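You operate a simulated robot arm through the tools that you are given. There is no shell and no other tool. Be economical: measure what you need, move in short steps, check, and stop when the job is done.

Carry out the task below with a simulated two-armed robot. There is one attempt and no reset: what you move stays moved.

## Task
Wipe up the spill on the top of the steel bench with the cloth and put it back.

The check looks at the end state, three seconds after you hand in, the way a careful person would. Anything else that was tipped, shoved, dropped, spilled or broken makes it a failure. Flat cloth is picked up by pressing the open fingertips on it (5 to 10 N) and closing them slowly along it; thin cloth reads only 2 to 8 mm in the jaws.

## Robot
Two 7-joint arms with two-finger parallel grippers on one trunk, on a base that drives. Base frame: it is fixed to the floor where the robot stands at the start and does not move with it; the origin is under the middle of the robot, x ahead of it, y to its left, z up. Lengths are in mm, angles in rad, forces in N, time in s.
The left shoulder is at the start at [70, 134, 1151], the right one opposite. Payload 1.57 kg a hand.
The tool frame of a hand sits at the grasp point between the pads (the TCP): z along the fingers, y along the line on which they close. The tips reach 30 mm beyond it. The gripper opens to 80 mm. The fingers are 17 mm wide and 12 mm thick; the gripper's body (40 by 82 mm) begins 80 mm behind the TCP.
Orientation is that of the tool frame in the base frame, as a unit quaternion [x, y, z, w]. With the fingers straight down and closing along the base's y, the tool's x points along the base's -x, its y along +y and its z along -z.

## Interface
- The arms move only by the tool servo_tool. It takes "left_deltas", "right_deltas" or both (then of equal length, played together; a hand with none holds still); each is a list of rows, each a list of 7 numbers: the shift along the tool's x, y, z in units of 50 mm (1.0 is 50 mm), then the turn, a rotation vector about the tool's x, y, z in units of 4 degrees (1.0 is 4 degrees), then the opening, from 0 (shut) to 1 (fully open). In form: [[tx, ty, tz, wx, wy, wz, hand], ...]. A call has 1 to 20 rows; each row shifts and turns the commanded pose from where the row before left it, along the tool's axes as they then stand. A call with a number of a shift or a turn outside -1 to 1 is refused whole. A row lasts 0.2 s, in which the tool goes at most 50 mm and 0.15 rad; a call with a longer step from one row to the next is refused whole, and so is a gripper value outside its range. Where a pose cannot be reached the arm comes as near as it can. A force on the tool above 40 N (or 10 N above the force at the start of the call, whichever is more), or a blocked arm, ends the call early, and 0.2 s more pass. Each finger travels about 153 mm/s and halts on what it meets, pressing with about 30 N; the grip force reading is that of the motor and also rises with nothing between the fingers. The clock runs only during rows and for 0.2 s after the last one: add rows that do not move to give the fingers time. The reply holds the time, the measured pose of the TCP, the force on the tool along the base axes, the opening and the grip force, in the units named above and with some noise.
- Cameras (640 x 400 px; columns grow to the right, rows downward): "scene" is now at [132.7, 26.5, 1376.2]; the picture's right is [0.31, -0.95, 0.00], its down [-0.57, -0.19, -0.80] and it looks along [0.76, 0.25, -0.60] (base axes); focal length 265 px, centre (320, 200). "left" rides on the left gripper at [72, 7, -122] in its tool frame; the picture's right is [-0.09, 1.00, 0.00], its down [-0.84, -0.08, -0.54] and it looks along [-0.54, -0.05, 0.84] (tool axes); focal length 238 px, centre (320, 200). "right" rides on the right gripper at [72, -7, -122] in its tool frame; the picture's right is [0.09, 1.00, 0.00], its down [-0.84, 0.08, -0.54] and it looks along [-0.54, 0.05, 0.84] (tool axes); focal length 238 px, centre (320, 200). There is no depth. A picture from a camera that has moved, and an enlarged one, comes with that camera's place and axes in the base frame and with its lens.
- grab_frame(camera): a new picture of that camera. It takes no simulated time.
- lift_body(by): slides the trunk up (or, below 0, down) by that many mm; the arms and the scene camera ride with it, the base frame stays. It gives what a move gives, with no picture.
- drive_base(legs): drives the robot by 1 to 6 legs, each [ahead, left, turn to the left] in mm, mm and rad, along the robot's own axes; the way and the turn of a leg run together, so that a leg with both is an arc; at most 1500 mm and 3.142 rad a leg. The arms and the cameras ride along, it lands a little off, and it stops where it bumps. It gives what a move gives.
- aim_head(pan, tilt): turns the head with the scene camera to pan (to the left, within 1.501 rad either way) and tilt (down, from -0.506 to 1.204), counted from straight ahead of the robot. It gives what a move gives.
- close_up(camera, box): a new picture of the part [left, top, right, bottom] of that camera's present view, enlarged. It takes no simulated time.
- finish_job(): hands the job in; it is judged then, once.

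Go step by step. Nothing tells you exact positions but the pictures and the camera data: compare them with the known pose of the tool, close in by small moves and look again before you grip or let go. The budget is 120 turns and 108 pictures, counting those below and the enlarged ones. Unless the task says otherwise, let go and move clear before handing in, and close with one line.

The tools are called as a command line: name --argument value ..., lists and objects as JSON in quotes. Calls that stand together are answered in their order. servo_tool: Moves the arms, as the interface text tells. Its arguments: {"type":"object","properties":{"left_deltas":{"type":"array","items":{"type":"array","items":{"type":"number"}}},"right_deltas":{"type":"array","items":{"type":"array","items":{"type":"number"}}}},"required":[]} The other tools are called the same way: lift_body (by) slides the trunk up or down; drive_base (legs) drives the base; aim_head (pan, tilt) turns the head that bears the scene camera; grab_frame (camera) takes a picture; close_up (camera, box) takes an enlarged picture of a part of a camera's view; finish_job () hands the job in.

At the start:

```text
clock: 0.0
left_tcp_pos: [447.2, 302.9, 1129.9]
left_ee_rot: [-0.001, 1.0, 0.0, 0.0]
left_contact_force: [-0.4, -0.2, 0.9]
left_width: 80.0
left_grip_force: 0.2
right_tcp_pos: [434.6, -113.4, 1103.5]
right_ee_rot: [0.001, 1.0, 0.0, 0.0]
right_contact_force: [0.2, 0.6, -0.3]
right_width: 79.7
right_grip_force: 0.1
trunk travel left (down, up): [-725.0, 215.0]
robot x, y, heading: [0.6, 2.9, -0.003]
head pan, tilt: [0.319, 0.648]
```

scene: 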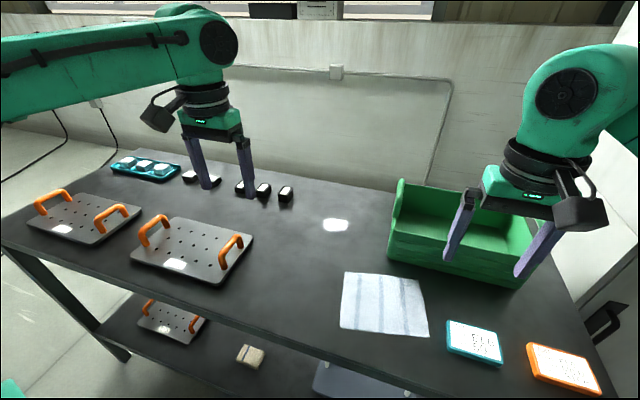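
right: 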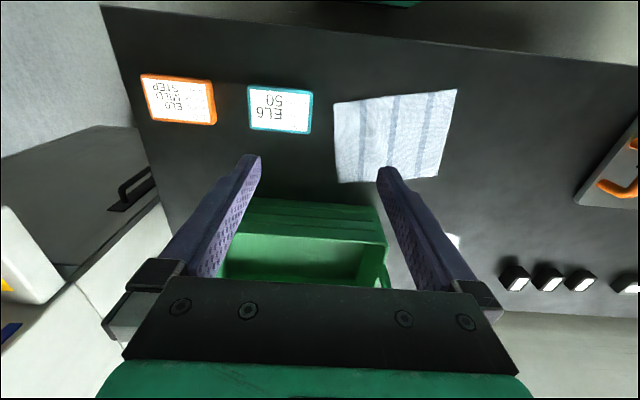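
left: 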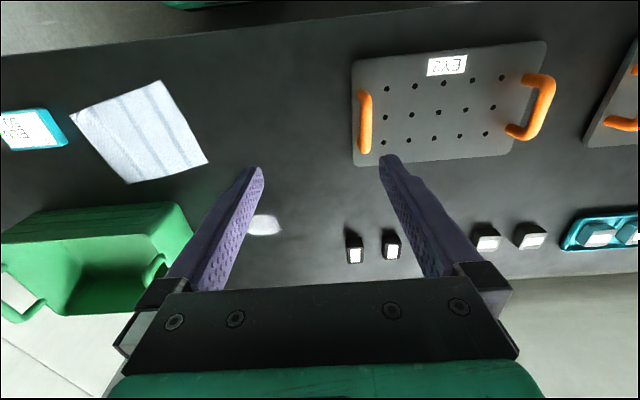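

The bench carries plates, trays, a green bin, a checked cloth near (510, -7), and a pale patch near (738, 175) that may be the spill. I'll take close-ups of both first.

close_up --camera "scene" --box '[270, 180, 400, 262]'

close_up --camera "scene" --box '[320, 250, 480, 350]'

close_up --camera "left" --box '[60, 70, 300, 250]'

```text
4.88 times, centred on (335, 221) of scene
camera zoom: at [132.7, 26.5, 1376.2], right [0.31, -0.95, 0.0], down [-0.57, -0.19, -0.8], along [0.76, 0.25, -0.6], focal length 1291 px, centre (247, 98)
```

zoom: 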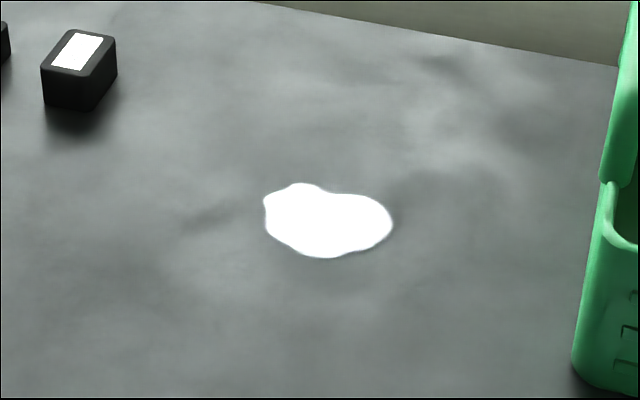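

```text
4.00 times, centred on (400, 300) of scene
camera zoom: at [132.7, 26.5, 1376.2], right [0.31, -0.95, 0.0], down [-0.57, -0.19, -0.8], along [0.76, 0.25, -0.6], focal length 1059 px, centre (0, -200)
```

zoom: 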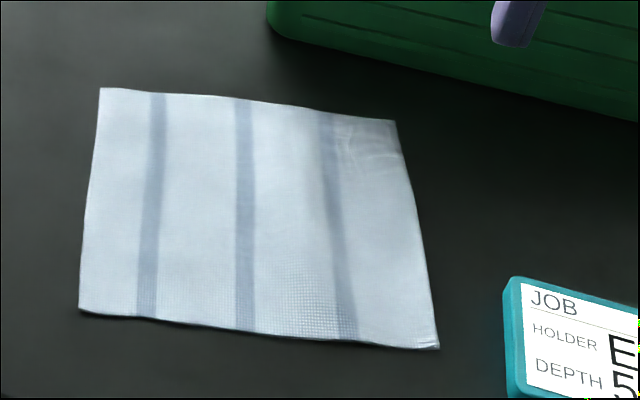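

```text
2.22 times, centred on (180, 160) of left
camera zoom: at [374.6, 308.7, 1252.8], right [0.09, 1.0, 0.0], down [0.84, -0.08, 0.54], along [0.54, -0.05, -0.84], focal length 530 px, centre (631, 289)
```

zoom: 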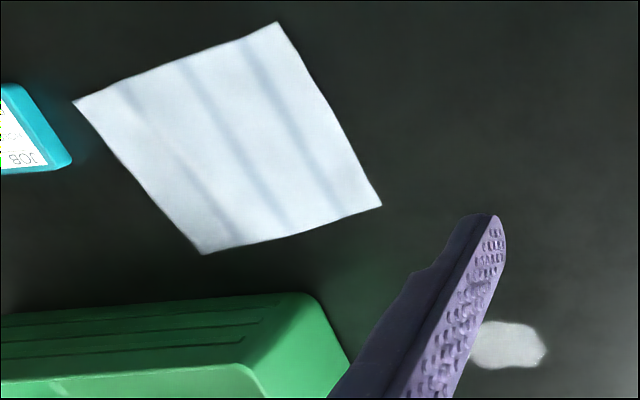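

The pale patch is a real puddle about 50 mm wide at roughly (738, 175). The cloth lies flat with corners near (571,101), (605,-82), (463,-108) and (425,76). The spill is beyond reach from here, so I'll look down to see how far the base can move ahead.

aim_head --pan 0.0 --tilt 1.2

grab_frame --camera "scene"

```text
clock: 1.0
left_tcp_pos: [447.2, 302.5, 1130.9]
left_ee_rot: [0.0, 1.0, 0.0, 0.0]
left_contact_force: [-0.2, 0.2, -0.5]
left_width: 79.5
left_grip_force: 0.3
right_tcp_pos: [434.1, -114.1, 1103.6]
right_ee_rot: [0.0, 1.0, 0.0, 0.0]
right_contact_force: [0.1, -0.8, 0.2]
right_width: 80.2
right_grip_force: 0.0
trunk travel left (down, up): [-725.0, 215.0]
robot x, y, heading: [0.1, 3.3, 0.002]
head pan, tilt: [0.0, 1.201]
```

```text
101 pictures are left
camera scene: at [106.2, -0.8, 1335.8], right [0.0, -1.0, 0.0], down [-0.93, 0.0, -0.36], along [0.36, 0.0, -0.93], focal length 265 px, centre (320, 200)
```

scene: 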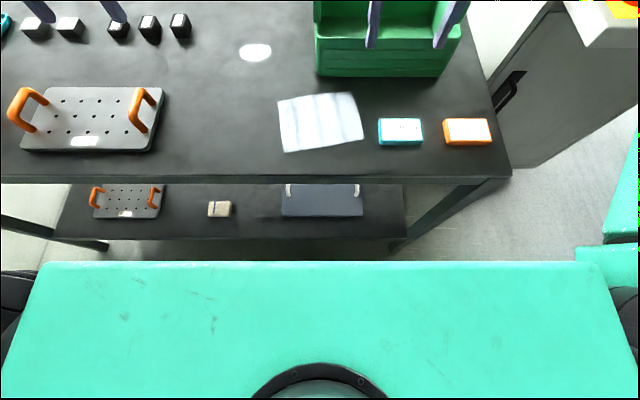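

The bench's front edge is at x≈356 and the spill is confirmed at (739,176). I'll drive ahead in small steps with the hands high.

drive_base --legs '[[90, 0, 0]]'

drive_base --legs '[[80, 0, 0]]'

aim_head --pan 0.2 --tilt 0.9

grab_frame --camera "scene"

```text
clock: 2.1
left_tcp_pos: [536.2, 301.1, 1131.3]
left_ee_rot: [0.001, 1.0, 0.0, 0.001]
left_contact_force: [0.0, -0.4, 0.8]
left_width: 79.8
left_grip_force: 0.1
right_tcp_pos: [523.8, -116.0, 1105.5]
right_ee_rot: [0.001, 1.0, 0.0, 0.001]
right_contact_force: [-0.3, -0.1, 0.1]
right_width: 80.0
right_grip_force: 0.1
trunk travel left (down, up): [-725.0, 215.0]
robot x, y, heading: [92.2, 2.8, -0.004]
head pan, tilt: [0.0, 1.201]
```

```text
clock: 3.1
left_tcp_pos: [614.5, 299.8, 1132.8]
left_ee_rot: [0.002, 1.0, 0.0, 0.003]
left_contact_force: [-0.6, 0.3, 0.3]
left_width: 79.9
left_grip_force: 0.0
right_tcp_pos: [599.9, -116.0, 1104.9]
right_ee_rot: [0.001, 1.0, 0.001, 0.002]
right_contact_force: [0.3, 0.2, 0.3]
right_width: 80.2
right_grip_force: 0.1
trunk travel left (down, up): [-725.0, 215.0]
robot x, y, heading: [168.7, -2.7, 0.0]
head pan, tilt: [0.0, 1.201]
```

```text
clock: 3.9
left_tcp_pos: [617.2, 301.1, 1129.9]
left_ee_rot: [0.001, 1.0, -0.001, -0.001]
left_contact_force: [-0.6, -0.3, 0.4]
left_width: 80.1
left_grip_force: 0.0
right_tcp_pos: [604.1, -115.5, 1103.8]
right_ee_rot: [0.002, 1.0, 0.0, 0.001]
right_contact_force: [-0.3, -0.9, -0.2]
right_width: 80.1
right_grip_force: 0.0
trunk travel left (down, up): [-725.0, 215.0]
robot x, y, heading: [171.7, 1.5, -0.002]
head pan, tilt: [0.201, 0.901]
```

```text
100 pictures are left
camera scene: at [294.7, 13.3, 1355.4], right [0.2, -0.98, 0.0], down [-0.77, -0.15, -0.62], along [0.61, 0.12, -0.78], focal length 265 px, centre (320, 200)
```

scene: 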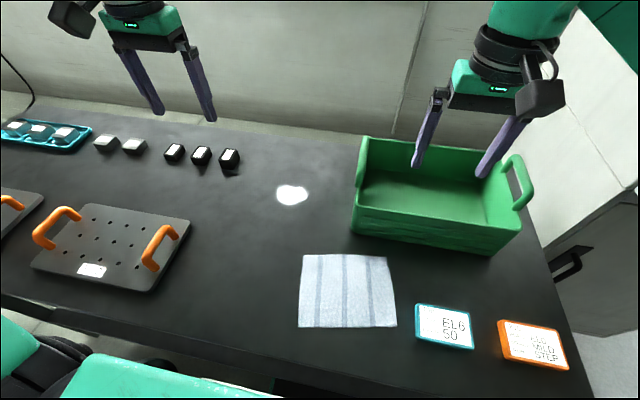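

The base is now at x≈172 and everything is in view. I'll move the right hand out of the way and bring the left hand above the left part of the cloth, about (505, 50).

servo_tool --left_deltas '[[0.28, -0.64, 0, 0, 0, 0, 0.8], [0.28, -0.64, 0, 0, 0, 0, 0.8], [0.28, -0.64, 0, 0, 0, 0, 0.8], [0.28, -0.64, 0, 0, 0, 0, 0.8], [0.28, -0.64, 0, 0, 0, 0, 0.8], [0.28, -0.64, 0, 0, 0, 0, 0.8], [0.28, -0.64, 0, 0, 0, 0, 0.8], [0.28, -0.54, 0, 0, 0, 0, 0.8], [0, 0, 0.75, 0, 0, 0, 0.8], [0, 0, 0.75, 0, 0, 0, 0.8], [0, 0, 0.75, 0, 0, 0, 0.8], [0, 0, 0.75, 0, 0, 0, 0.8], [0, 0, 0.75, 0, 0, 0, 0.8], [0, 0, 0.5, 0, 0, 0, 0.8], [0, 0, 0, 0, 0, 0, 0.8]]' --right_deltas '[[0, -0.5, 0, 0, 0, 0, 1], [0, -0.5, 0, 0, 0, 0, 1], [0, -0.5, 0, 0, 0, 0, 1], [0, -0.5, 0, 0, 0, 0, 1], [0, -0.2, 0, 0, 0, 0, 1], [0, 0, 0, 0, 0, 0, 1], [0, 0, 0, 0, 0, 0, 1], [0, 0, 0, 0, 0, 0, 1], [0, 0, 0, 0, 0, 0, 1], [0, 0, 0, 0, 0, 0, 1], [0, 0, 0, 0, 0, 0, 1], [0, 0, 0, 0, 0, 0, 1], [0, 0, 0, 0, 0, 0, 1], [0, 0, 0, 0, 0, 0, 1], [0, 0, 0, 0, 0, 0, 1]]'

grab_frame --camera "left"

grab_frame --camera "scene"

```text
clock: 7.1
left_tcp_pos: [504.8, 49.3, 918.1]
left_ee_rot: [0.001, 1.0, 0.0, 0.001]
left_contact_force: [-0.8, -0.4, 0.0]
left_width: 63.9
left_grip_force: 0.1
right_tcp_pos: [605.0, -226.1, 1104.3]
right_ee_rot: [0.001, 1.0, -0.001, 0.001]
right_contact_force: [-0.1, 0.6, -0.4]
right_width: 80.0
right_grip_force: 0.1
trunk travel left (down, up): [-725.0, 215.0]
robot x, y, heading: [171.4, -0.1, -0.004]
head pan, tilt: [0.201, 0.901]
```

```text
99 pictures are left
camera left: at [432.4, 55.1, 1040.6], right [0.09, 1.0, 0.0], down [0.84, -0.08, 0.54], along [0.54, -0.05, -0.84], focal length 238 px, centre (320, 200)
```

left: 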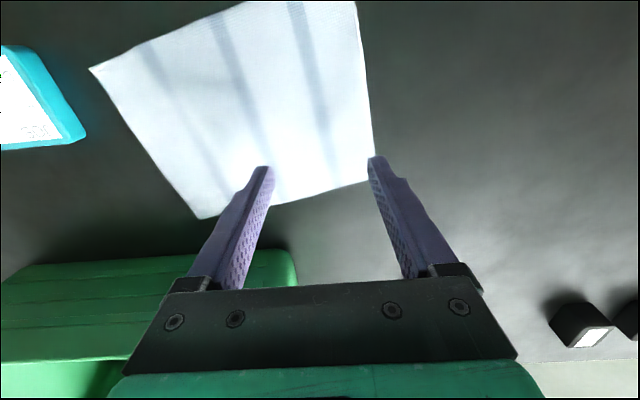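

```text
98 pictures are left
camera scene: at [293.1, 13.2, 1355.7], right [0.2, -0.98, 0.0], down [-0.77, -0.15, -0.62], along [0.61, 0.12, -0.78], focal length 265 px, centre (320, 200)
```

scene: 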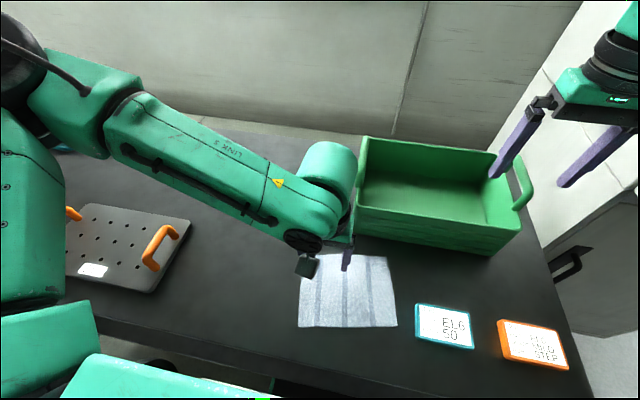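

Both fingertips will land on the cloth, about 17 mm inside its left edge. I'll descend towards contact.

servo_tool --left_deltas '[[0, 0, 0.5, 0, 0, 0, 0.8], [0, 0, 0.5, 0, 0, 0, 0.8], [0, 0, 0.36, 0, 0, 0, 0.8], [0, 0, 0.06, 0, 0, 0, 0.8], [0, 0, 0.04, 0, 0, 0, 0.8], [0, 0, 0, 0, 0, 0, 0.8]]'

```text
clock: 7.7
left_tcp_pos: [506.9, 50.1, 891.8]
left_ee_rot: [0.002, 1.0, -0.004, 0.011]
left_contact_force: [-2.4, -0.5, 14.5]
left_width: 64.0
left_grip_force: 0.1
left hand out of reach, approached as far as the arm can: row 2
right_tcp_pos: [603.0, -224.7, 1106.7]
right_ee_rot: [0.001, 1.0, 0.0, 0.001]
right_contact_force: [-0.1, 0.9, 0.3]
right_width: 79.8
right_grip_force: 0.0
trunk travel left (down, up): [-725.0, 215.0]
robot x, y, heading: [166.5, -1.5, -0.006]
head pan, tilt: [0.201, 0.901]
stopped in row 2 (left hand): the force on the tool passed its limit (the readings are from after the stop); the commanded pose is now the measured one
```

The hand met a force of 14 N at z=892, well above the cloth, so something higher up is touching or the arm is out of reach. I'll look before moving.

grab_frame --camera "scene"

grab_frame --camera "left"

grab_frame --camera "right"

```text
97 pictures are left
camera scene: at [290.0, 13.0, 1356.0], right [0.2, -0.98, 0.0], down [-0.77, -0.15, -0.62], along [0.61, 0.12, -0.78], focal length 265 px, centre (320, 200)
```

scene: 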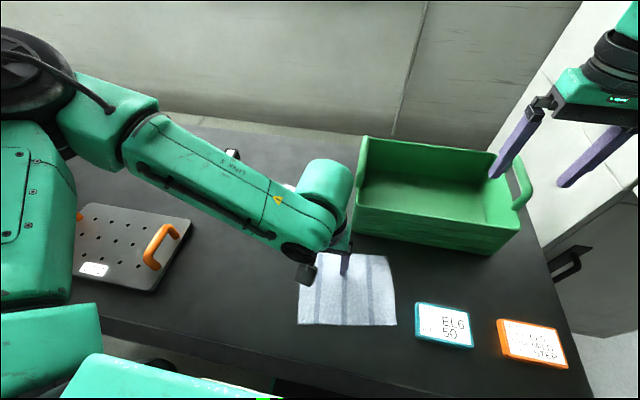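

```text
96 pictures are left
camera left: at [431.7, 57.6, 1012.6], right [0.1, 1.0, -0.01], down [0.82, -0.08, 0.56], along [0.56, -0.06, -0.83], focal length 238 px, centre (320, 200)
```

left: 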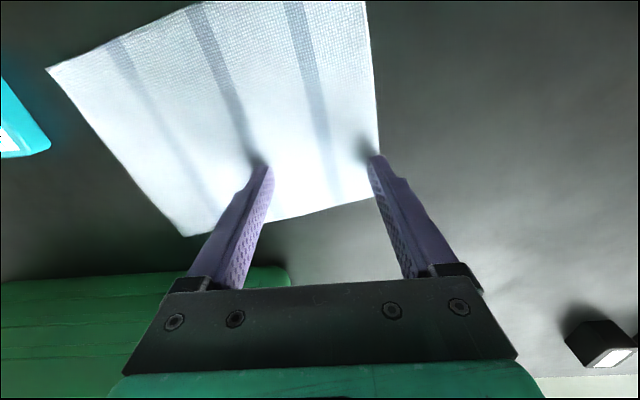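

```text
95 pictures are left
camera right: at [529.1, -231.5, 1227.9], right [-0.09, 1.0, 0.0], down [0.84, 0.08, 0.54], along [0.54, 0.05, -0.84], focal length 238 px, centre (320, 200)
```

right: 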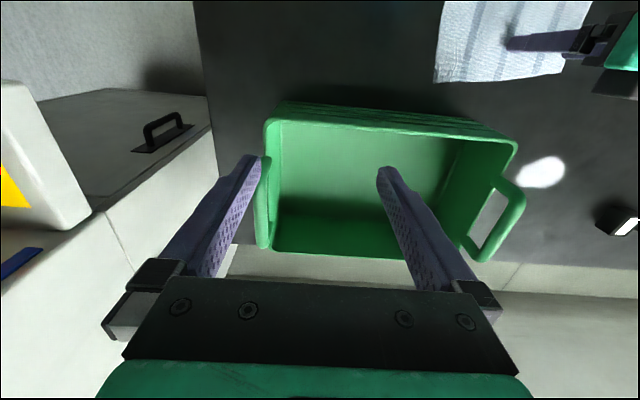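

The fingers aren't touching anything, so the arm itself seems to be at its folding limit here. I'll raise the hand and lower the trunk a little, so the arm stays less bent.

servo_tool --left_deltas '[[0, 0, -0.4, 0, 0, 0, 0.8], [0, 0, -0.6, 0, 0, 0, 0.8], [0, 0, 0, 0, 0, 0, 0.8]]'

lift_body --by -60

```text
clock: 8.5
left_tcp_pos: [506.8, 53.1, 940.2]
left_ee_rot: [0.003, 1.0, -0.003, 0.008]
left_contact_force: [0.1, -0.4, -0.7]
left_width: 63.8
left_grip_force: 0.1
right_tcp_pos: [605.2, -225.6, 1103.4]
right_ee_rot: [0.002, 1.0, 0.0, -0.001]
right_contact_force: [-0.3, -0.3, -0.4]
right_width: 80.2
right_grip_force: 0.0
trunk travel left (down, up): [-725.0, 215.0]
robot x, y, heading: [168.9, 0.5, -0.004]
head pan, tilt: [0.201, 0.901]
```

```text
clock: 9.3
left_tcp_pos: [507.1, 50.5, 892.1]
left_ee_rot: [0.003, 1.0, -0.004, 0.016]
left_contact_force: [-0.8, 0.4, 2.8]
left_width: 6.2
left_grip_force: 0.5
right_tcp_pos: [603.9, -225.9, 1051.7]
right_ee_rot: [0.001, 1.0, 0.0, 0.0]
right_contact_force: [0.2, 0.3, -0.1]
right_width: 79.8
right_grip_force: 0.0
trunk travel left (down, up): [-672.0, 268.0]
robot x, y, heading: [168.0, 1.2, -0.004]
head pan, tilt: [0.201, 0.901]
stopped: the force on the tool passed its limit (the readings are from after the stop); the commanded pose is now the measured one
```

The hand stopped at z≈892 again, and the spill views from different places agree on a higher surface. The bench top is therefore really at about z=860, and the fingertips are on the cloth. The jaws also read 6 mm, so I'll look at what they hold.

grab_frame --camera "left"

grab_frame --camera "scene"

```text
94 pictures are left
camera left: at [432.6, 59.2, 1012.3], right [0.1, 1.0, -0.01], down [0.82, -0.08, 0.57], along [0.56, -0.06, -0.82], focal length 238 px, centre (320, 200)
```

left: 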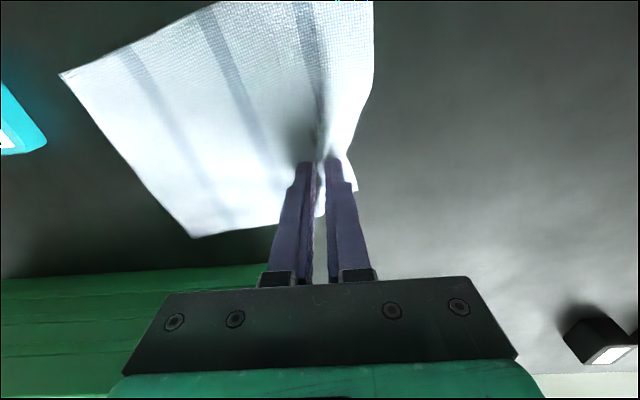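

```text
93 pictures are left
camera scene: at [291.4, 13.2, 1302.5], right [0.2, -0.98, 0.0], down [-0.77, -0.15, -0.62], along [0.61, 0.12, -0.78], focal length 265 px, centre (320, 200)
```

scene: 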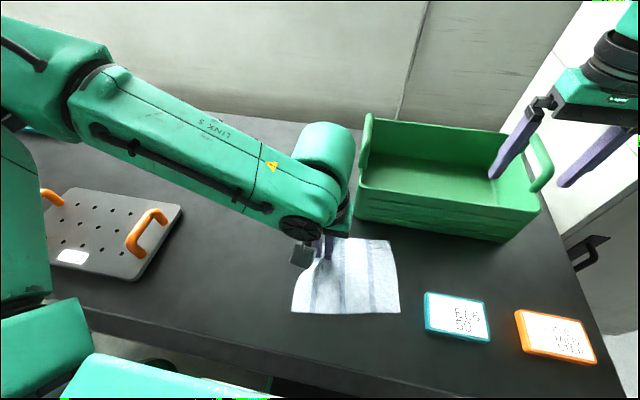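

The fingers have pinched the cloth near its back-left corner and the jaws read 6 mm. I'll lift slightly and drag it left first, then forward, keeping clear of the bin on the way to the spill, now placed at about (686, 162).

servo_tool --left_deltas '[[0, 0, -0.05, 0, 0, 0, 0], [0, 0, -0.05, 0, 0, 0, 0], [0, 0.3, 0, 0, 0, 0, 0], [0, 0.3, 0, 0, 0, 0, 0], [0, 0.3, 0, 0, 0, 0, 0], [0, 0.3, 0, 0, 0, 0, 0], [0, 0.3, 0, 0, 0, 0, 0], [0, 0.3, 0, 0, 0, 0, 0], [0, 0.3, 0, 0, 0, 0, 0], [0, 0.2, 0, 0, 0, 0, 0], [-0.3, 0, 0, 0, 0, 0, 0], [-0.3, 0, 0, 0, 0, 0, 0], [-0.3, 0, 0, 0, 0, 0, 0], [-0.3, 0, 0, 0, 0, 0, 0], [0, 0, 0, 0, 0, 0, 0]]'

grab_frame --camera "left"

grab_frame --camera "scene"

```text
clock: 12.5
left_tcp_pos: [571.0, 167.7, 897.9]
left_ee_rot: [0.003, 1.0, -0.005, 0.015]
left_contact_force: [0.0, -0.1, -0.1]
left_width: 1.7
left_grip_force: 23.9
right_tcp_pos: [605.0, -224.4, 1051.8]
right_ee_rot: [0.001, 1.0, 0.001, 0.001]
right_contact_force: [-0.3, -0.1, 0.3]
right_width: 79.9
right_grip_force: 0.1
trunk travel left (down, up): [-672.0, 268.0]
robot x, y, heading: [171.4, 2.5, -0.002]
head pan, tilt: [0.201, 0.901]
```

```text
92 pictures are left
camera left: at [495.8, 175.0, 1018.4], right [0.1, 1.0, -0.01], down [0.82, -0.08, 0.57], along [0.56, -0.06, -0.82], focal length 238 px, centre (320, 200)
```

left: 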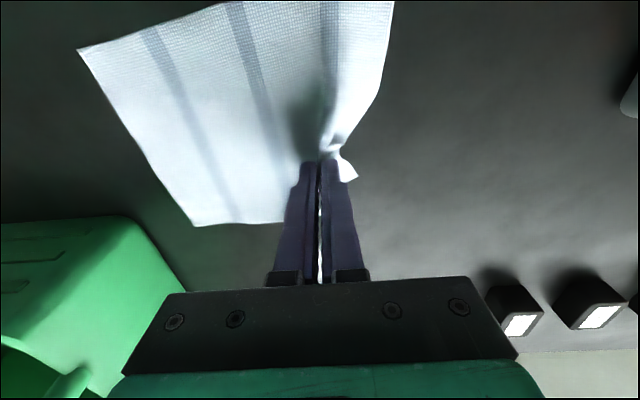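

```text
91 pictures are left
camera scene: at [293.1, 13.5, 1302.8], right [0.2, -0.98, 0.0], down [-0.77, -0.15, -0.62], along [0.61, 0.12, -0.78], focal length 265 px, centre (320, 200)
```

scene: 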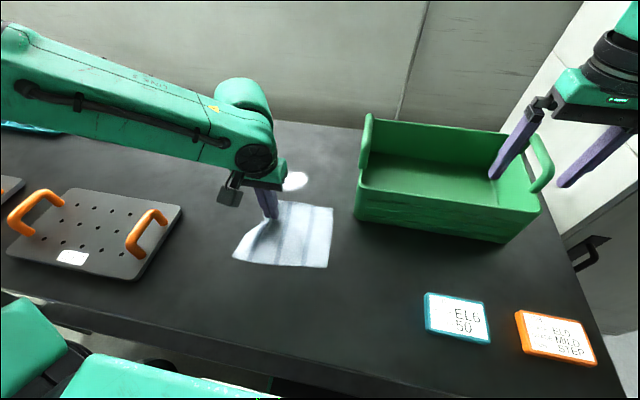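

The cloth follows nicely and the spill lies just ahead of the hand. I'll drag it forward onto the spill and then press gently.

servo_tool --left_deltas '[[-0.3, 0, 0, 0, 0, 0, 0], [-0.3, 0, 0, 0, 0, 0, 0], [-0.3, 0, 0, 0, 0, 0, 0], [-0.3, 0, 0, 0, 0, 0, 0], [-0.3, 0, 0, 0, 0, 0, 0], [-0.3, 0, 0, 0, 0, 0, 0], [-0.3, 0, 0, 0, 0, 0, 0], [0, 0, 0.06, 0, 0, 0, 0], [0, 0, 0.03, 0, 0, 0, 0], [0, 0, 0.03, 0, 0, 0, 0], [0, 0, 0, 0, 0, 0, 0]]'

grab_frame --camera "left"

grab_frame --camera "scene"

```text
clock: 14.9
left_tcp_pos: [674.3, 164.7, 894.5]
left_ee_rot: [0.003, 1.0, -0.004, 0.013]
left_contact_force: [-0.1, 0.3, 0.0]
left_width: 2.1
left_grip_force: 23.8
right_tcp_pos: [605.0, -226.0, 1051.0]
right_ee_rot: [0.001, 1.0, 0.0, 0.0]
right_contact_force: [-0.5, -0.3, -0.2]
right_width: 79.6
right_grip_force: 0.1
trunk travel left (down, up): [-672.0, 268.0]
robot x, y, heading: [168.9, -0.3, 0.003]
head pan, tilt: [0.201, 0.901]
```

```text
90 pictures are left
camera left: at [599.8, 172.8, 1015.3], right [0.1, 1.0, -0.01], down [0.82, -0.08, 0.56], along [0.56, -0.06, -0.83], focal length 238 px, centre (320, 200)
```

left: 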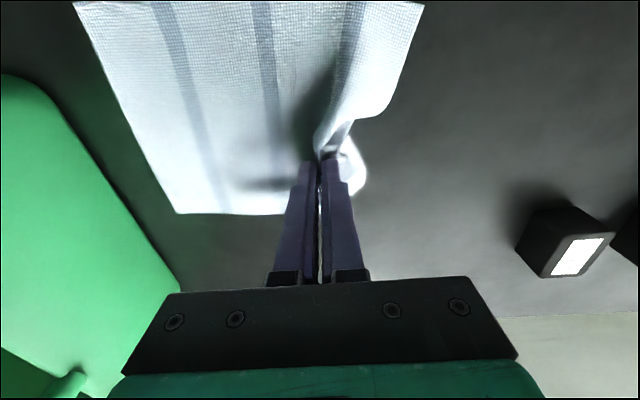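

```text
89 pictures are left
camera scene: at [293.4, 13.4, 1302.8], right [0.2, -0.98, 0.0], down [-0.77, -0.15, -0.62], along [0.61, 0.12, -0.78], focal length 265 px, centre (320, 200)
```

scene: 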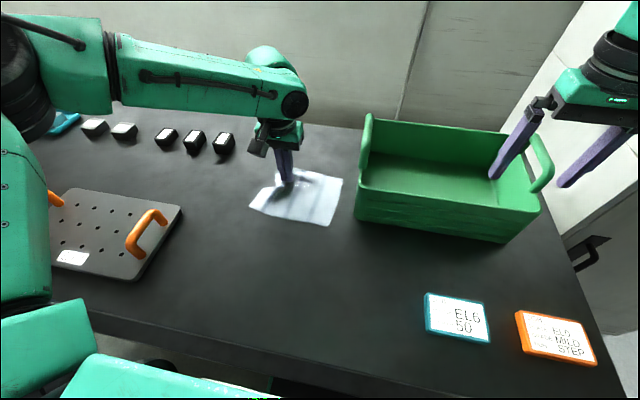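

The cloth now covers the spill, with the tips still about 2 mm above it. I'll press down until contact.

servo_tool --left_deltas '[[-0.1, -0.1, 0.04, 0, 0, 0, 0], [-0.1, -0.1, 0.04, 0, 0, 0, 0], [0, 0, 0.03, 0, 0, 0, 0], [0, 0, 0.03, 0, 0, 0, 0], [0, 0, 0, 0, 0, 0, 0]]'

```text
clock: 16.1
left_tcp_pos: [683.5, 155.7, 890.2]
left_ee_rot: [0.003, 1.0, -0.004, 0.017]
left_contact_force: [3.0, 5.7, 27.2]
left_width: 2.1
left_grip_force: 24.1
right_tcp_pos: [601.7, -225.8, 1052.5]
right_ee_rot: [0.001, 1.0, 0.0, 0.002]
right_contact_force: [-0.8, -0.1, -0.6]
right_width: 79.8
right_grip_force: 0.0
trunk travel left (down, up): [-672.0, 268.0]
robot x, y, heading: [167.2, 2.4, -0.007]
head pan, tilt: [0.201, 0.901]
```

The press is 27 N, so I'll ease off by 2 mm. Then I'll rub in a serpentine over the spill area.

servo_tool --left_deltas '[[0, 0, -0.04, 0, 0, 0, 0], [0.25, 0.2, 0, 0, 0, 0, 0], [0.25, 0.2, 0, 0, 0, 0, 0], [0, -0.4, 0, 0, 0, 0, 0], [0, -0.4, 0, 0, 0, 0, 0], [-0.25, 0, 0, 0, 0, 0, 0], [0, 0.4, 0, 0, 0, 0, 0], [0, 0.4, 0, 0, 0, 0, 0], [-0.25, 0, 0, 0, 0, 0, 0], [0, -0.4, 0, 0, 0, 0, 0], [0, -0.4, 0, 0, 0, 0, 0], [-0.25, 0, 0, 0, 0, 0, 0], [0, 0.4, 0, 0, 0, 0, 0], [0, 0.4, 0, 0, 0, 0, 0], [-0.25, 0, 0, 0, 0, 0, 0], [0, -0.4, 0, 0, 0, 0, 0], [0, -0.4, 0, 0, 0, 0, 0], [0, 0.4, 0, 0, 0, 0, 0], [0, 0, 0, 0, 0, 0, 0]]'

grab_frame --camera "left"

grab_frame --camera "scene"

```text
clock: 17.0
left_tcp_pos: [660.4, 168.0, 892.2]
left_ee_rot: [0.003, 1.0, -0.003, 0.019]
left_contact_force: [-3.4, 1.3, 16.0]
left_width: 2.0
left_grip_force: 23.8
right_tcp_pos: [602.9, -225.2, 1052.3]
right_ee_rot: [0.001, 1.0, 0.0, 0.002]
right_contact_force: [0.2, 0.1, -0.3]
right_width: 80.1
right_grip_force: 0.0
trunk travel left (down, up): [-672.0, 268.0]
robot x, y, heading: [170.7, -0.4, -0.006]
head pan, tilt: [0.201, 0.901]
stopped in row 4 (left hand): the force on the tool passed its limit (the readings are from after the stop); the commanded pose is now the measured one
```

```text
88 pictures are left
camera left: at [584.3, 175.3, 1011.2], right [0.1, 1.0, 0.0], down [0.81, -0.08, 0.57], along [0.57, -0.06, -0.82], focal length 238 px, centre (320, 200)
```

left: 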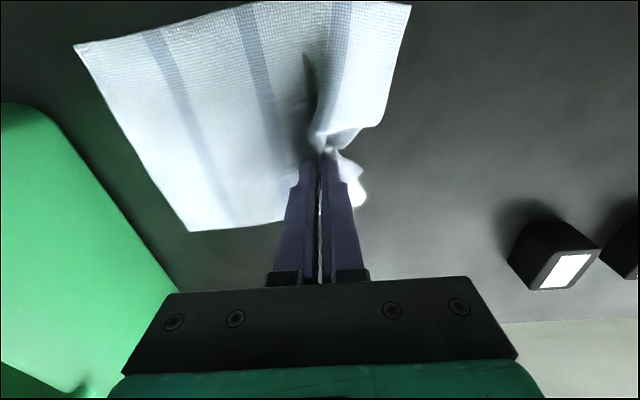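

```text
87 pictures are left
camera scene: at [290.3, 13.2, 1302.9], right [0.2, -0.98, 0.0], down [-0.77, -0.15, -0.62], along [0.61, 0.12, -0.78], focal length 265 px, centre (320, 200)
```

scene: 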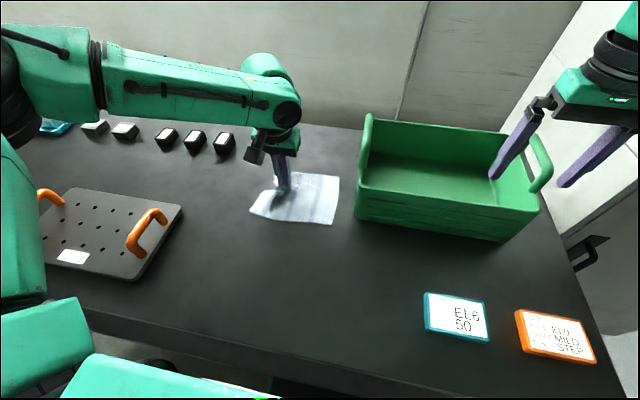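

The press plus the sideways stroke tripped the limit, but the command has now reset to the measured height with a light touch. I'll continue with gentler, slower strokes.

servo_tool --left_deltas '[[0, -0.2, 0, 0, 0, 0, 0], [0, -0.2, 0, 0, 0, 0, 0], [0, -0.2, 0, 0, 0, 0, 0], [-0.2, 0, 0, 0, 0, 0, 0], [0, 0.2, 0, 0, 0, 0, 0], [0, 0.2, 0, 0, 0, 0, 0], [0, 0.2, 0, 0, 0, 0, 0], [-0.2, 0, 0, 0, 0, 0, 0], [0, -0.2, 0, 0, 0, 0, 0], [0, -0.2, 0, 0, 0, 0, 0], [0, -0.2, 0, 0, 0, 0, 0], [-0.2, 0, 0, 0, 0, 0, 0], [0, 0.2, 0, 0, 0, 0, 0], [0, 0.2, 0, 0, 0, 0, 0], [0, 0.2, 0, 0, 0, 0, 0], [-0.2, 0, 0, 0, 0, 0, 0], [0, -0.2, 0, 0, 0, 0, 0], [0, -0.2, 0, 0, 0, 0, 0], [0, -0.2, 0, 0, 0, 0, 0], [0, 0, 0, 0, 0, 0, 0]]'

grab_frame --camera "left"

grab_frame --camera "scene"

```text
clock: 21.2
left_tcp_pos: [692.8, 145.6, 892.4]
left_ee_rot: [0.002, 1.0, -0.004, 0.017]
left_contact_force: [-0.2, 0.3, 0.7]
left_width: 1.7
left_grip_force: 23.6
left hand out of reach, approached as far as the arm can: row 12, 19
right_tcp_pos: [604.4, -226.4, 1051.3]
right_ee_rot: [0.002, 1.0, 0.0, 0.0]
right_contact_force: [0.7, 0.0, -0.8]
right_width: 80.0
right_grip_force: 0.0
trunk travel left (down, up): [-672.0, 268.0]
robot x, y, heading: [168.1, 0.6, -0.003]
head pan, tilt: [0.201, 0.901]
```

```text
86 pictures are left
camera left: at [616.2, 153.2, 1013.1], right [0.1, 1.0, 0.0], down [0.82, -0.08, 0.57], along [0.57, -0.06, -0.82], focal length 238 px, centre (320, 200)
```

left: 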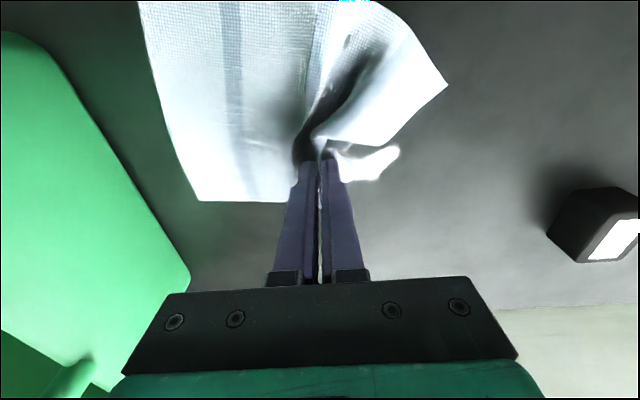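

```text
85 pictures are left
camera scene: at [293.7, 13.3, 1302.8], right [0.2, -0.98, 0.0], down [-0.77, -0.15, -0.62], along [0.61, 0.12, -0.78], focal length 265 px, centre (320, 200)
```

scene: 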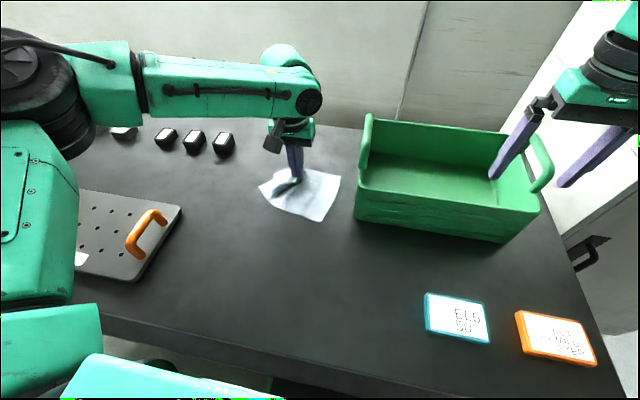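

A blurry white blob remains left of the fingers, around (696, 184), and is probably the rest of the puddle. I'll rub there with a little more pressure.

servo_tool --left_deltas '[[0, 0.2, 0.02, 0, 0, 0, 0], [0, 0.2, 0, 0, 0, 0, 0], [0, 0.2, 0, 0, 0, 0, 0], [0, 0.2, 0, 0, 0, 0, 0], [0, 0.2, 0, 0, 0, 0, 0], [0, 0.2, 0, 0, 0, 0, 0], [0.2, 0, 0, 0, 0, 0, 0], [0, -0.2, 0, 0, 0, 0, 0], [0, -0.2, 0, 0, 0, 0, 0], [0, -0.2, 0, 0, 0, 0, 0], [0, -0.2, 0, 0, 0, 0, 0], [0.2, 0, 0, 0, 0, 0, 0], [0, 0.2, 0, 0, 0, 0, 0], [0, 0.2, 0, 0, 0, 0, 0], [0, 0.2, 0, 0, 0, 0, 0], [0, 0.2, 0, 0, 0, 0, 0], [0, 0, 0, 0, 0, 0, 0]]'

grab_frame --camera "left"

close_up --camera "scene" --box '[220, 110, 380, 230]'

```text
clock: 24.8
left_tcp_pos: [673.5, 204.1, 891.6]
left_ee_rot: [0.003, 1.0, -0.002, 0.017]
left_contact_force: [0.7, -2.3, 8.6]
left_width: 1.9
left_grip_force: 23.4
right_tcp_pos: [604.1, -227.1, 1051.9]
right_ee_rot: [0.002, 1.0, 0.0, 0.0]
right_contact_force: [-0.3, -0.2, 0.4]
right_width: 80.3
right_grip_force: 0.2
trunk travel left (down, up): [-672.0, 268.0]
robot x, y, heading: [170.1, -3.4, -0.006]
head pan, tilt: [0.201, 0.901]
```

```text
84 pictures are left
camera left: at [597.0, 211.2, 1011.6], right [0.1, 1.0, 0.0], down [0.82, -0.08, 0.57], along [0.57, -0.06, -0.82], focal length 238 px, centre (320, 200)
```

left: 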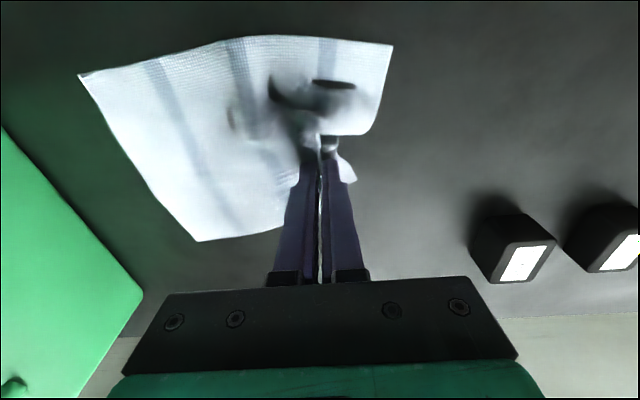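

```text
3.33 times, centred on (300, 170) of scene
camera zoom: at [292.4, 11.7, 1303.0], right [0.2, -0.98, 0.0], down [-0.77, -0.15, -0.62], along [0.61, 0.12, -0.78], focal length 882 px, centre (387, 300)
```

zoom: 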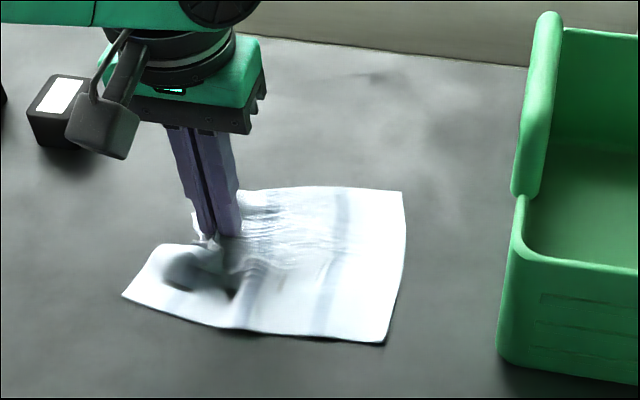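

The spill area is under the cloth, so I'll lift the cloth straight up and look underneath.

servo_tool --left_deltas '[[0, 0, -0.4, 0, 0, 0, 0], [0, 0, -0.5, 0, 0, 0, 0], [0, 0, -0.5, 0, 0, 0, 0], [0, 0, -0.5, 0, 0, 0, 0], [0, 0, -0.5, 0, 0, 0, 0], [0, 0, -0.5, 0, 0, 0, 0], [0.3, 0.3, -0.3, 0, 0, 0, 0], [0.3, 0.3, 0, 0, 0, 0, 0], [0.3, 0.3, 0, 0, 0, 0, 0], [0, 0, 0, 0, 0, 0, 0]]'

grab_frame --camera "scene"

grab_frame --camera "left"

grab_frame --camera "right"

```text
clock: 27.0
left_tcp_pos: [625.1, 248.6, 1050.7]
left_ee_rot: [0.002, 1.0, -0.002, 0.017]
left_contact_force: [0.1, -0.3, 0.6]
left_width: 2.1
left_grip_force: 23.4
right_tcp_pos: [605.7, -226.5, 1052.3]
right_ee_rot: [0.002, 1.0, 0.001, 0.0]
right_contact_force: [-0.5, -0.9, 0.4]
right_width: 80.1
right_grip_force: 0.0
trunk travel left (down, up): [-672.0, 268.0]
robot x, y, heading: [172.7, -0.1, -0.005]
head pan, tilt: [0.201, 0.901]
```

```text
82 pictures are left
camera scene: at [293.9, 12.9, 1302.8], right [0.2, -0.98, 0.0], down [-0.77, -0.15, -0.62], along [0.61, 0.12, -0.78], focal length 265 px, centre (320, 200)
```

scene: 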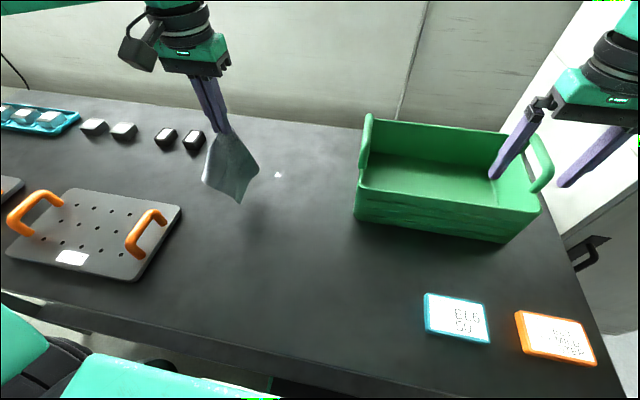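

```text
81 pictures are left
camera left: at [548.6, 255.4, 1170.9], right [0.1, 1.0, 0.0], down [0.82, -0.08, 0.57], along [0.57, -0.06, -0.82], focal length 238 px, centre (320, 200)
```

left: 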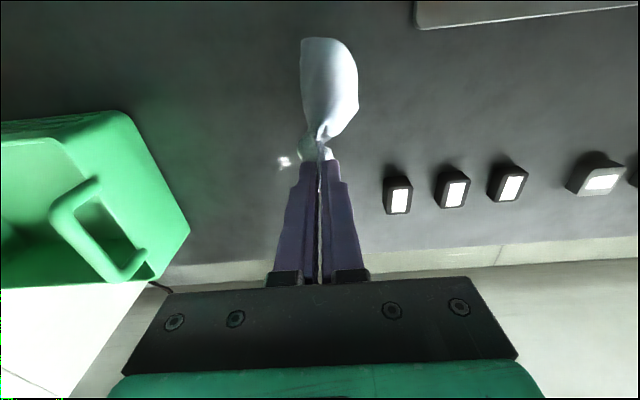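

```text
80 pictures are left
camera right: at [532.8, -231.6, 1173.7], right [-0.09, 1.0, 0.0], down [0.84, 0.08, 0.54], along [0.54, 0.05, -0.84], focal length 238 px, centre (320, 200)
```

right: 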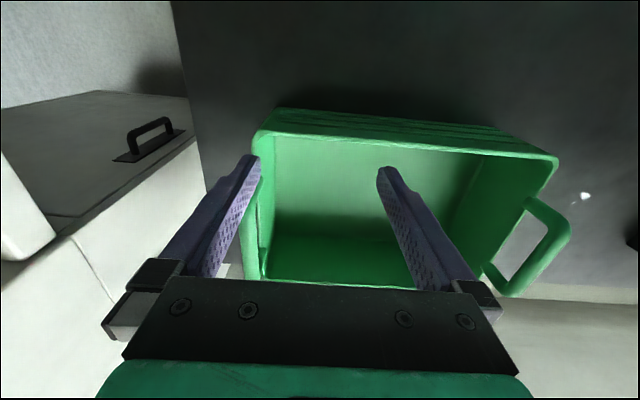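

Nearly all of it is gone, with one small dot left at about (694, 190). I'll lay the cloth down trailing behind the fingers towards that dot and rub it.

servo_tool --left_deltas '[[0.14, -0.47, 0, 0, 0, 0, 0], [0.14, -0.47, 0, 0, 0, 0, 0], [0.14, -0.47, 0, 0, 0, 0, 0], [0.14, -0.47, 0, 0, 0, 0, 0], [0.14, -0.47, 0, 0, 0, 0, 0], [0, 0, 0, 0, 0, 0, 0], [-0.25, 0.15, 0.39, 0, 0, 0, 0], [-0.25, 0.15, 0.39, 0, 0, 0, 0], [-0.25, 0.15, 0.39, 0, 0, 0, 0], [-0.25, 0.15, 0.39, 0, 0, 0, 0], [-0.25, 0.15, 0.39, 0, 0, 0, 0], [-0.25, 0.15, 0.39, 0, 0, 0, 0], [-0.25, 0.12, 0.39, 0, 0, 0, 0], [-0.25, 0.12, 0.39, 0, 0, 0, 0], [0, 0, 0, 0, 0, 0, 0]]'

grab_frame --camera "left"

grab_frame --camera "scene"

```text
clock: 30.2
left_tcp_pos: [693.1, 190.4, 895.0]
left_ee_rot: [0.004, 1.0, -0.002, 0.017]
left_contact_force: [-0.7, 0.0, 0.5]
left_width: 1.8
left_grip_force: 23.3
right_tcp_pos: [604.6, -225.7, 1052.0]
right_ee_rot: [0.001, 1.0, 0.0, 0.0]
right_contact_force: [-0.5, 0.5, -0.2]
right_width: 79.9
right_grip_force: 0.0
trunk travel left (down, up): [-672.0, 268.0]
robot x, y, heading: [165.6, 1.2, -0.001]
head pan, tilt: [0.201, 0.901]
```

```text
79 pictures are left
camera left: at [616.6, 196.9, 1015.1], right [0.1, 1.0, 0.0], down [0.82, -0.08, 0.57], along [0.57, -0.06, -0.82], focal length 238 px, centre (320, 200)
```

left: 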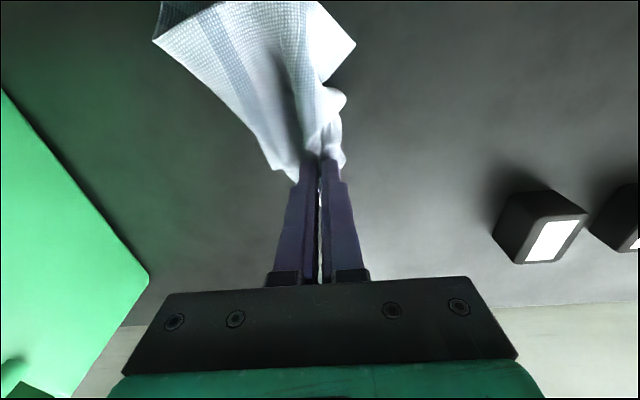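

```text
78 pictures are left
camera scene: at [293.1, 13.0, 1302.9], right [0.2, -0.98, 0.0], down [-0.77, -0.15, -0.62], along [0.61, 0.12, -0.78], focal length 265 px, centre (320, 200)
```

scene: 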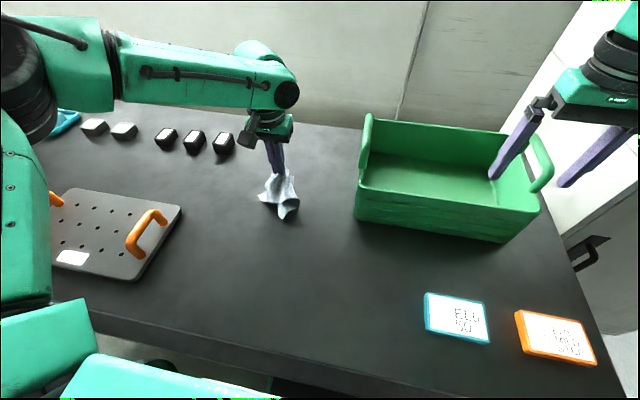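

Now I'll press gently and rub over the dot.

servo_tool --left_deltas '[[0, 0, 0.04, 0, 0, 0, 0], [0, 0, 0.03, 0, 0, 0, 0], [-0.15, 0, 0, 0, 0, 0, 0], [0, 0.2, 0, 0, 0, 0, 0], [0.2, 0, 0, 0, 0, 0, 0], [0, -0.2, 0, 0, 0, 0, 0], [0, -0.2, 0, 0, 0, 0, 0], [-0.2, 0, 0, 0, 0, 0, 0], [0, 0.2, 0, 0, 0, 0, 0], [0, 0.2, 0, 0, 0, 0, 0], [0.2, 0, 0, 0, 0, 0, 0], [0, -0.2, 0, 0, 0, 0, 0], [0, -0.2, 0, 0, 0, 0, 0], [0.2, 0, 0, 0, 0, 0, 0], [0, 0.2, 0, 0, 0, 0, 0], [0, 0.2, 0, 0, 0, 0, 0], [0, -0.1, 0, 0, 0, 0, 0], [0, 0, 0, 0, 0, 0, 0]]'

servo_tool --left_deltas '[[0, 0, -0.4, 0, 0, 0, 0], [0, 0, -0.5, 0, 0, 0, 0], [0, 0, -0.5, 0, 0, 0, 0], [0, 0, -0.5, 0, 0, 0, 0], [0, 0, -0.5, 0, 0, 0, 0], [0, 0, -0.5, 0, 0, 0, 0], [0.3, 0.3, -0.3, 0, 0, 0, 0], [0.3, 0.3, 0, 0, 0, 0, 0], [0.3, 0.3, 0, 0, 0, 0, 0], [0, 0, 0, 0, 0, 0, 0]]'

close_up --camera "scene" --box '[180, 110, 380, 240]'

grab_frame --camera "left"

```text
clock: 34.0
left_tcp_pos: [680.5, 195.0, 892.6]
left_ee_rot: [0.001, 1.0, -0.003, 0.017]
left_contact_force: [0.5, 3.1, 6.6]
left_width: 2.0
left_grip_force: 23.9
right_tcp_pos: [605.6, -225.7, 1051.1]
right_ee_rot: [0.001, 1.0, 0.001, 0.001]
right_contact_force: [-0.2, -0.5, 0.3]
right_width: 80.0
right_grip_force: 0.0
trunk travel left (down, up): [-672.0, 268.0]
robot x, y, heading: [171.9, -1.5, -0.002]
head pan, tilt: [0.201, 0.901]
```

```text
clock: 36.2
left_tcp_pos: [631.5, 240.6, 1049.9]
left_ee_rot: [0.002, 1.0, -0.001, 0.017]
left_contact_force: [-0.1, 0.0, -1.0]
left_width: 1.9
left_grip_force: 23.1
right_tcp_pos: [605.6, -225.4, 1051.8]
right_ee_rot: [0.002, 1.0, 0.0, 0.0]
right_contact_force: [-0.3, 0.1, -0.5]
right_width: 80.1
right_grip_force: 0.0
trunk travel left (down, up): [-672.0, 268.0]
robot x, y, heading: [169.0, -2.0, -0.005]
head pan, tilt: [0.201, 0.901]
```

```text
3.08 times, centred on (280, 175) of scene
camera zoom: at [293.9, 12.9, 1302.8], right [0.2, -0.98, 0.0], down [-0.77, -0.15, -0.62], along [0.61, 0.12, -0.78], focal length 814 px, centre (443, 277)
```

zoom: 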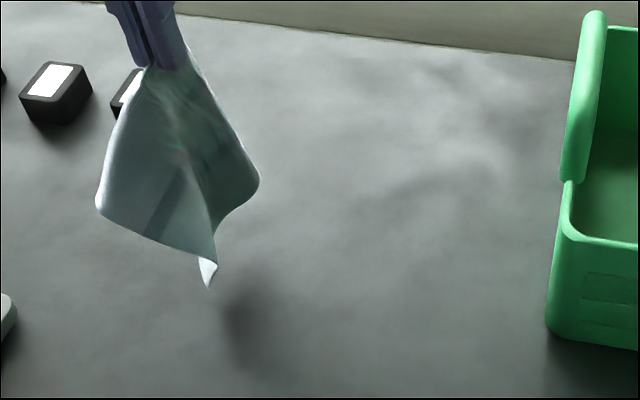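

```text
76 pictures are left
camera left: at [554.9, 248.2, 1169.9], right [0.1, 1.0, 0.0], down [0.82, -0.08, 0.57], along [0.57, -0.06, -0.82], focal length 238 px, centre (320, 200)
```

left: 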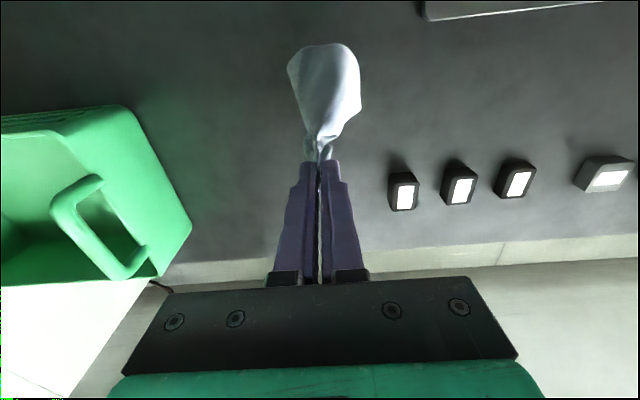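

The bench top is clean where the spill was. Now I'll carry the cloth back, moving the right hand out of the way and bringing the left hand over the cloth's original place with the cloth hanging clear.

servo_tool --left_deltas '[[0, 0, -0.4, 0, 0, 0, 0], [0, 0, -0.4, 0, 0, 0, 0], [0.27, -0.44, 0, 0, 0, 0, 0], [0.27, -0.44, 0, 0, 0, 0, 0], [0.27, -0.44, 0, 0, 0, 0, 0], [0.27, -0.44, 0, 0, 0, 0, 0], [0.27, -0.44, 0, 0, 0, 0, 0], [0.27, -0.44, 0, 0, 0, 0, 0], [0.27, -0.44, 0, 0, 0, 0, 0], [0.27, -0.44, 0, 0, 0, 0, 0], [0.27, -0.44, 0, 0, 0, 0, 0], [0.27, -0.44, 0, 0, 0, 0, 0], [0.27, -0.44, 0, 0, 0, 0, 0], [0, 0, 0, 0, 0, 0, 0], [0, 0, 0, 0, 0, 0, 0]]' --right_deltas '[[0, -0.4, -0.4, 0, 0, 0, 1], [0, -0.4, -0.4, 0, 0, 0, 1], [0, -0.4, -0.4, 0, 0, 0, 1], [0, -0.4, -0.4, 0, 0, 0, 1], [0, -0.4, -0.4, 0, 0, 0, 1], [0, 0, 0, 0, 0, 0, 1], [0, 0, 0, 0, 0, 0, 1], [0, 0, 0, 0, 0, 0, 1], [0, 0, 0, 0, 0, 0, 1], [0, 0, 0, 0, 0, 0, 1], [0, 0, 0, 0, 0, 0, 1], [0, 0, 0, 0, 0, 0, 1], [0, 0, 0, 0, 0, 0, 1], [0, 0, 0, 0, 0, 0, 1], [0, 0, 0, 0, 0, 0, 1]]'

grab_frame --camera "scene"

grab_frame --camera "left"

```text
clock: 39.4
left_tcp_pos: [490.1, 30.4, 1084.3]
left_ee_rot: [0.003, 1.0, -0.003, 0.016]
left_contact_force: [-0.4, 0.4, -0.2]
left_width: 1.7
left_grip_force: 23.6
left hand out of reach, approached as far as the arm can: row 12, 13
right_tcp_pos: [601.2, -321.0, 1147.0]
right_ee_rot: [0.003, 1.0, 0.0, 0.001]
right_contact_force: [0.1, 0.1, 0.6]
right_width: 80.0
right_grip_force: 0.1
right hand out of reach, approached as far as the arm can: row 5
trunk travel left (down, up): [-672.0, 268.0]
robot x, y, heading: [169.0, 1.9, -0.006]
head pan, tilt: [0.201, 0.901]
```

```text
75 pictures are left
camera scene: at [293.9, 13.3, 1302.8], right [0.2, -0.98, 0.0], down [-0.77, -0.15, -0.62], along [0.61, 0.12, -0.78], focal length 265 px, centre (320, 200)
```

scene: 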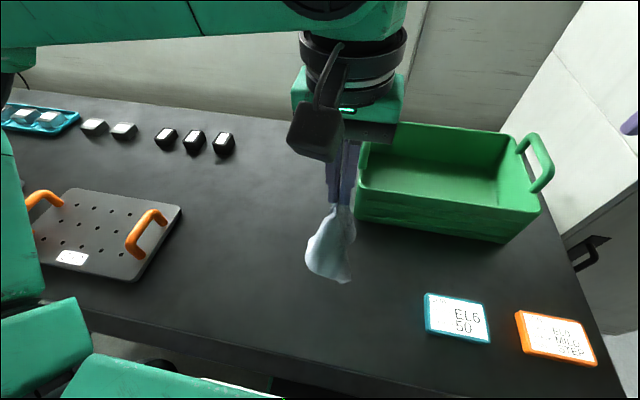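

```text
74 pictures are left
camera left: at [414.0, 37.5, 1204.2], right [0.1, 1.0, 0.0], down [0.82, -0.08, 0.57], along [0.57, -0.06, -0.82], focal length 238 px, centre (320, 200)
```

left: 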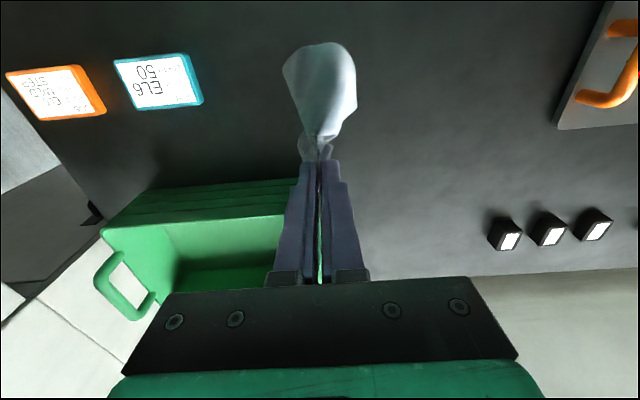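

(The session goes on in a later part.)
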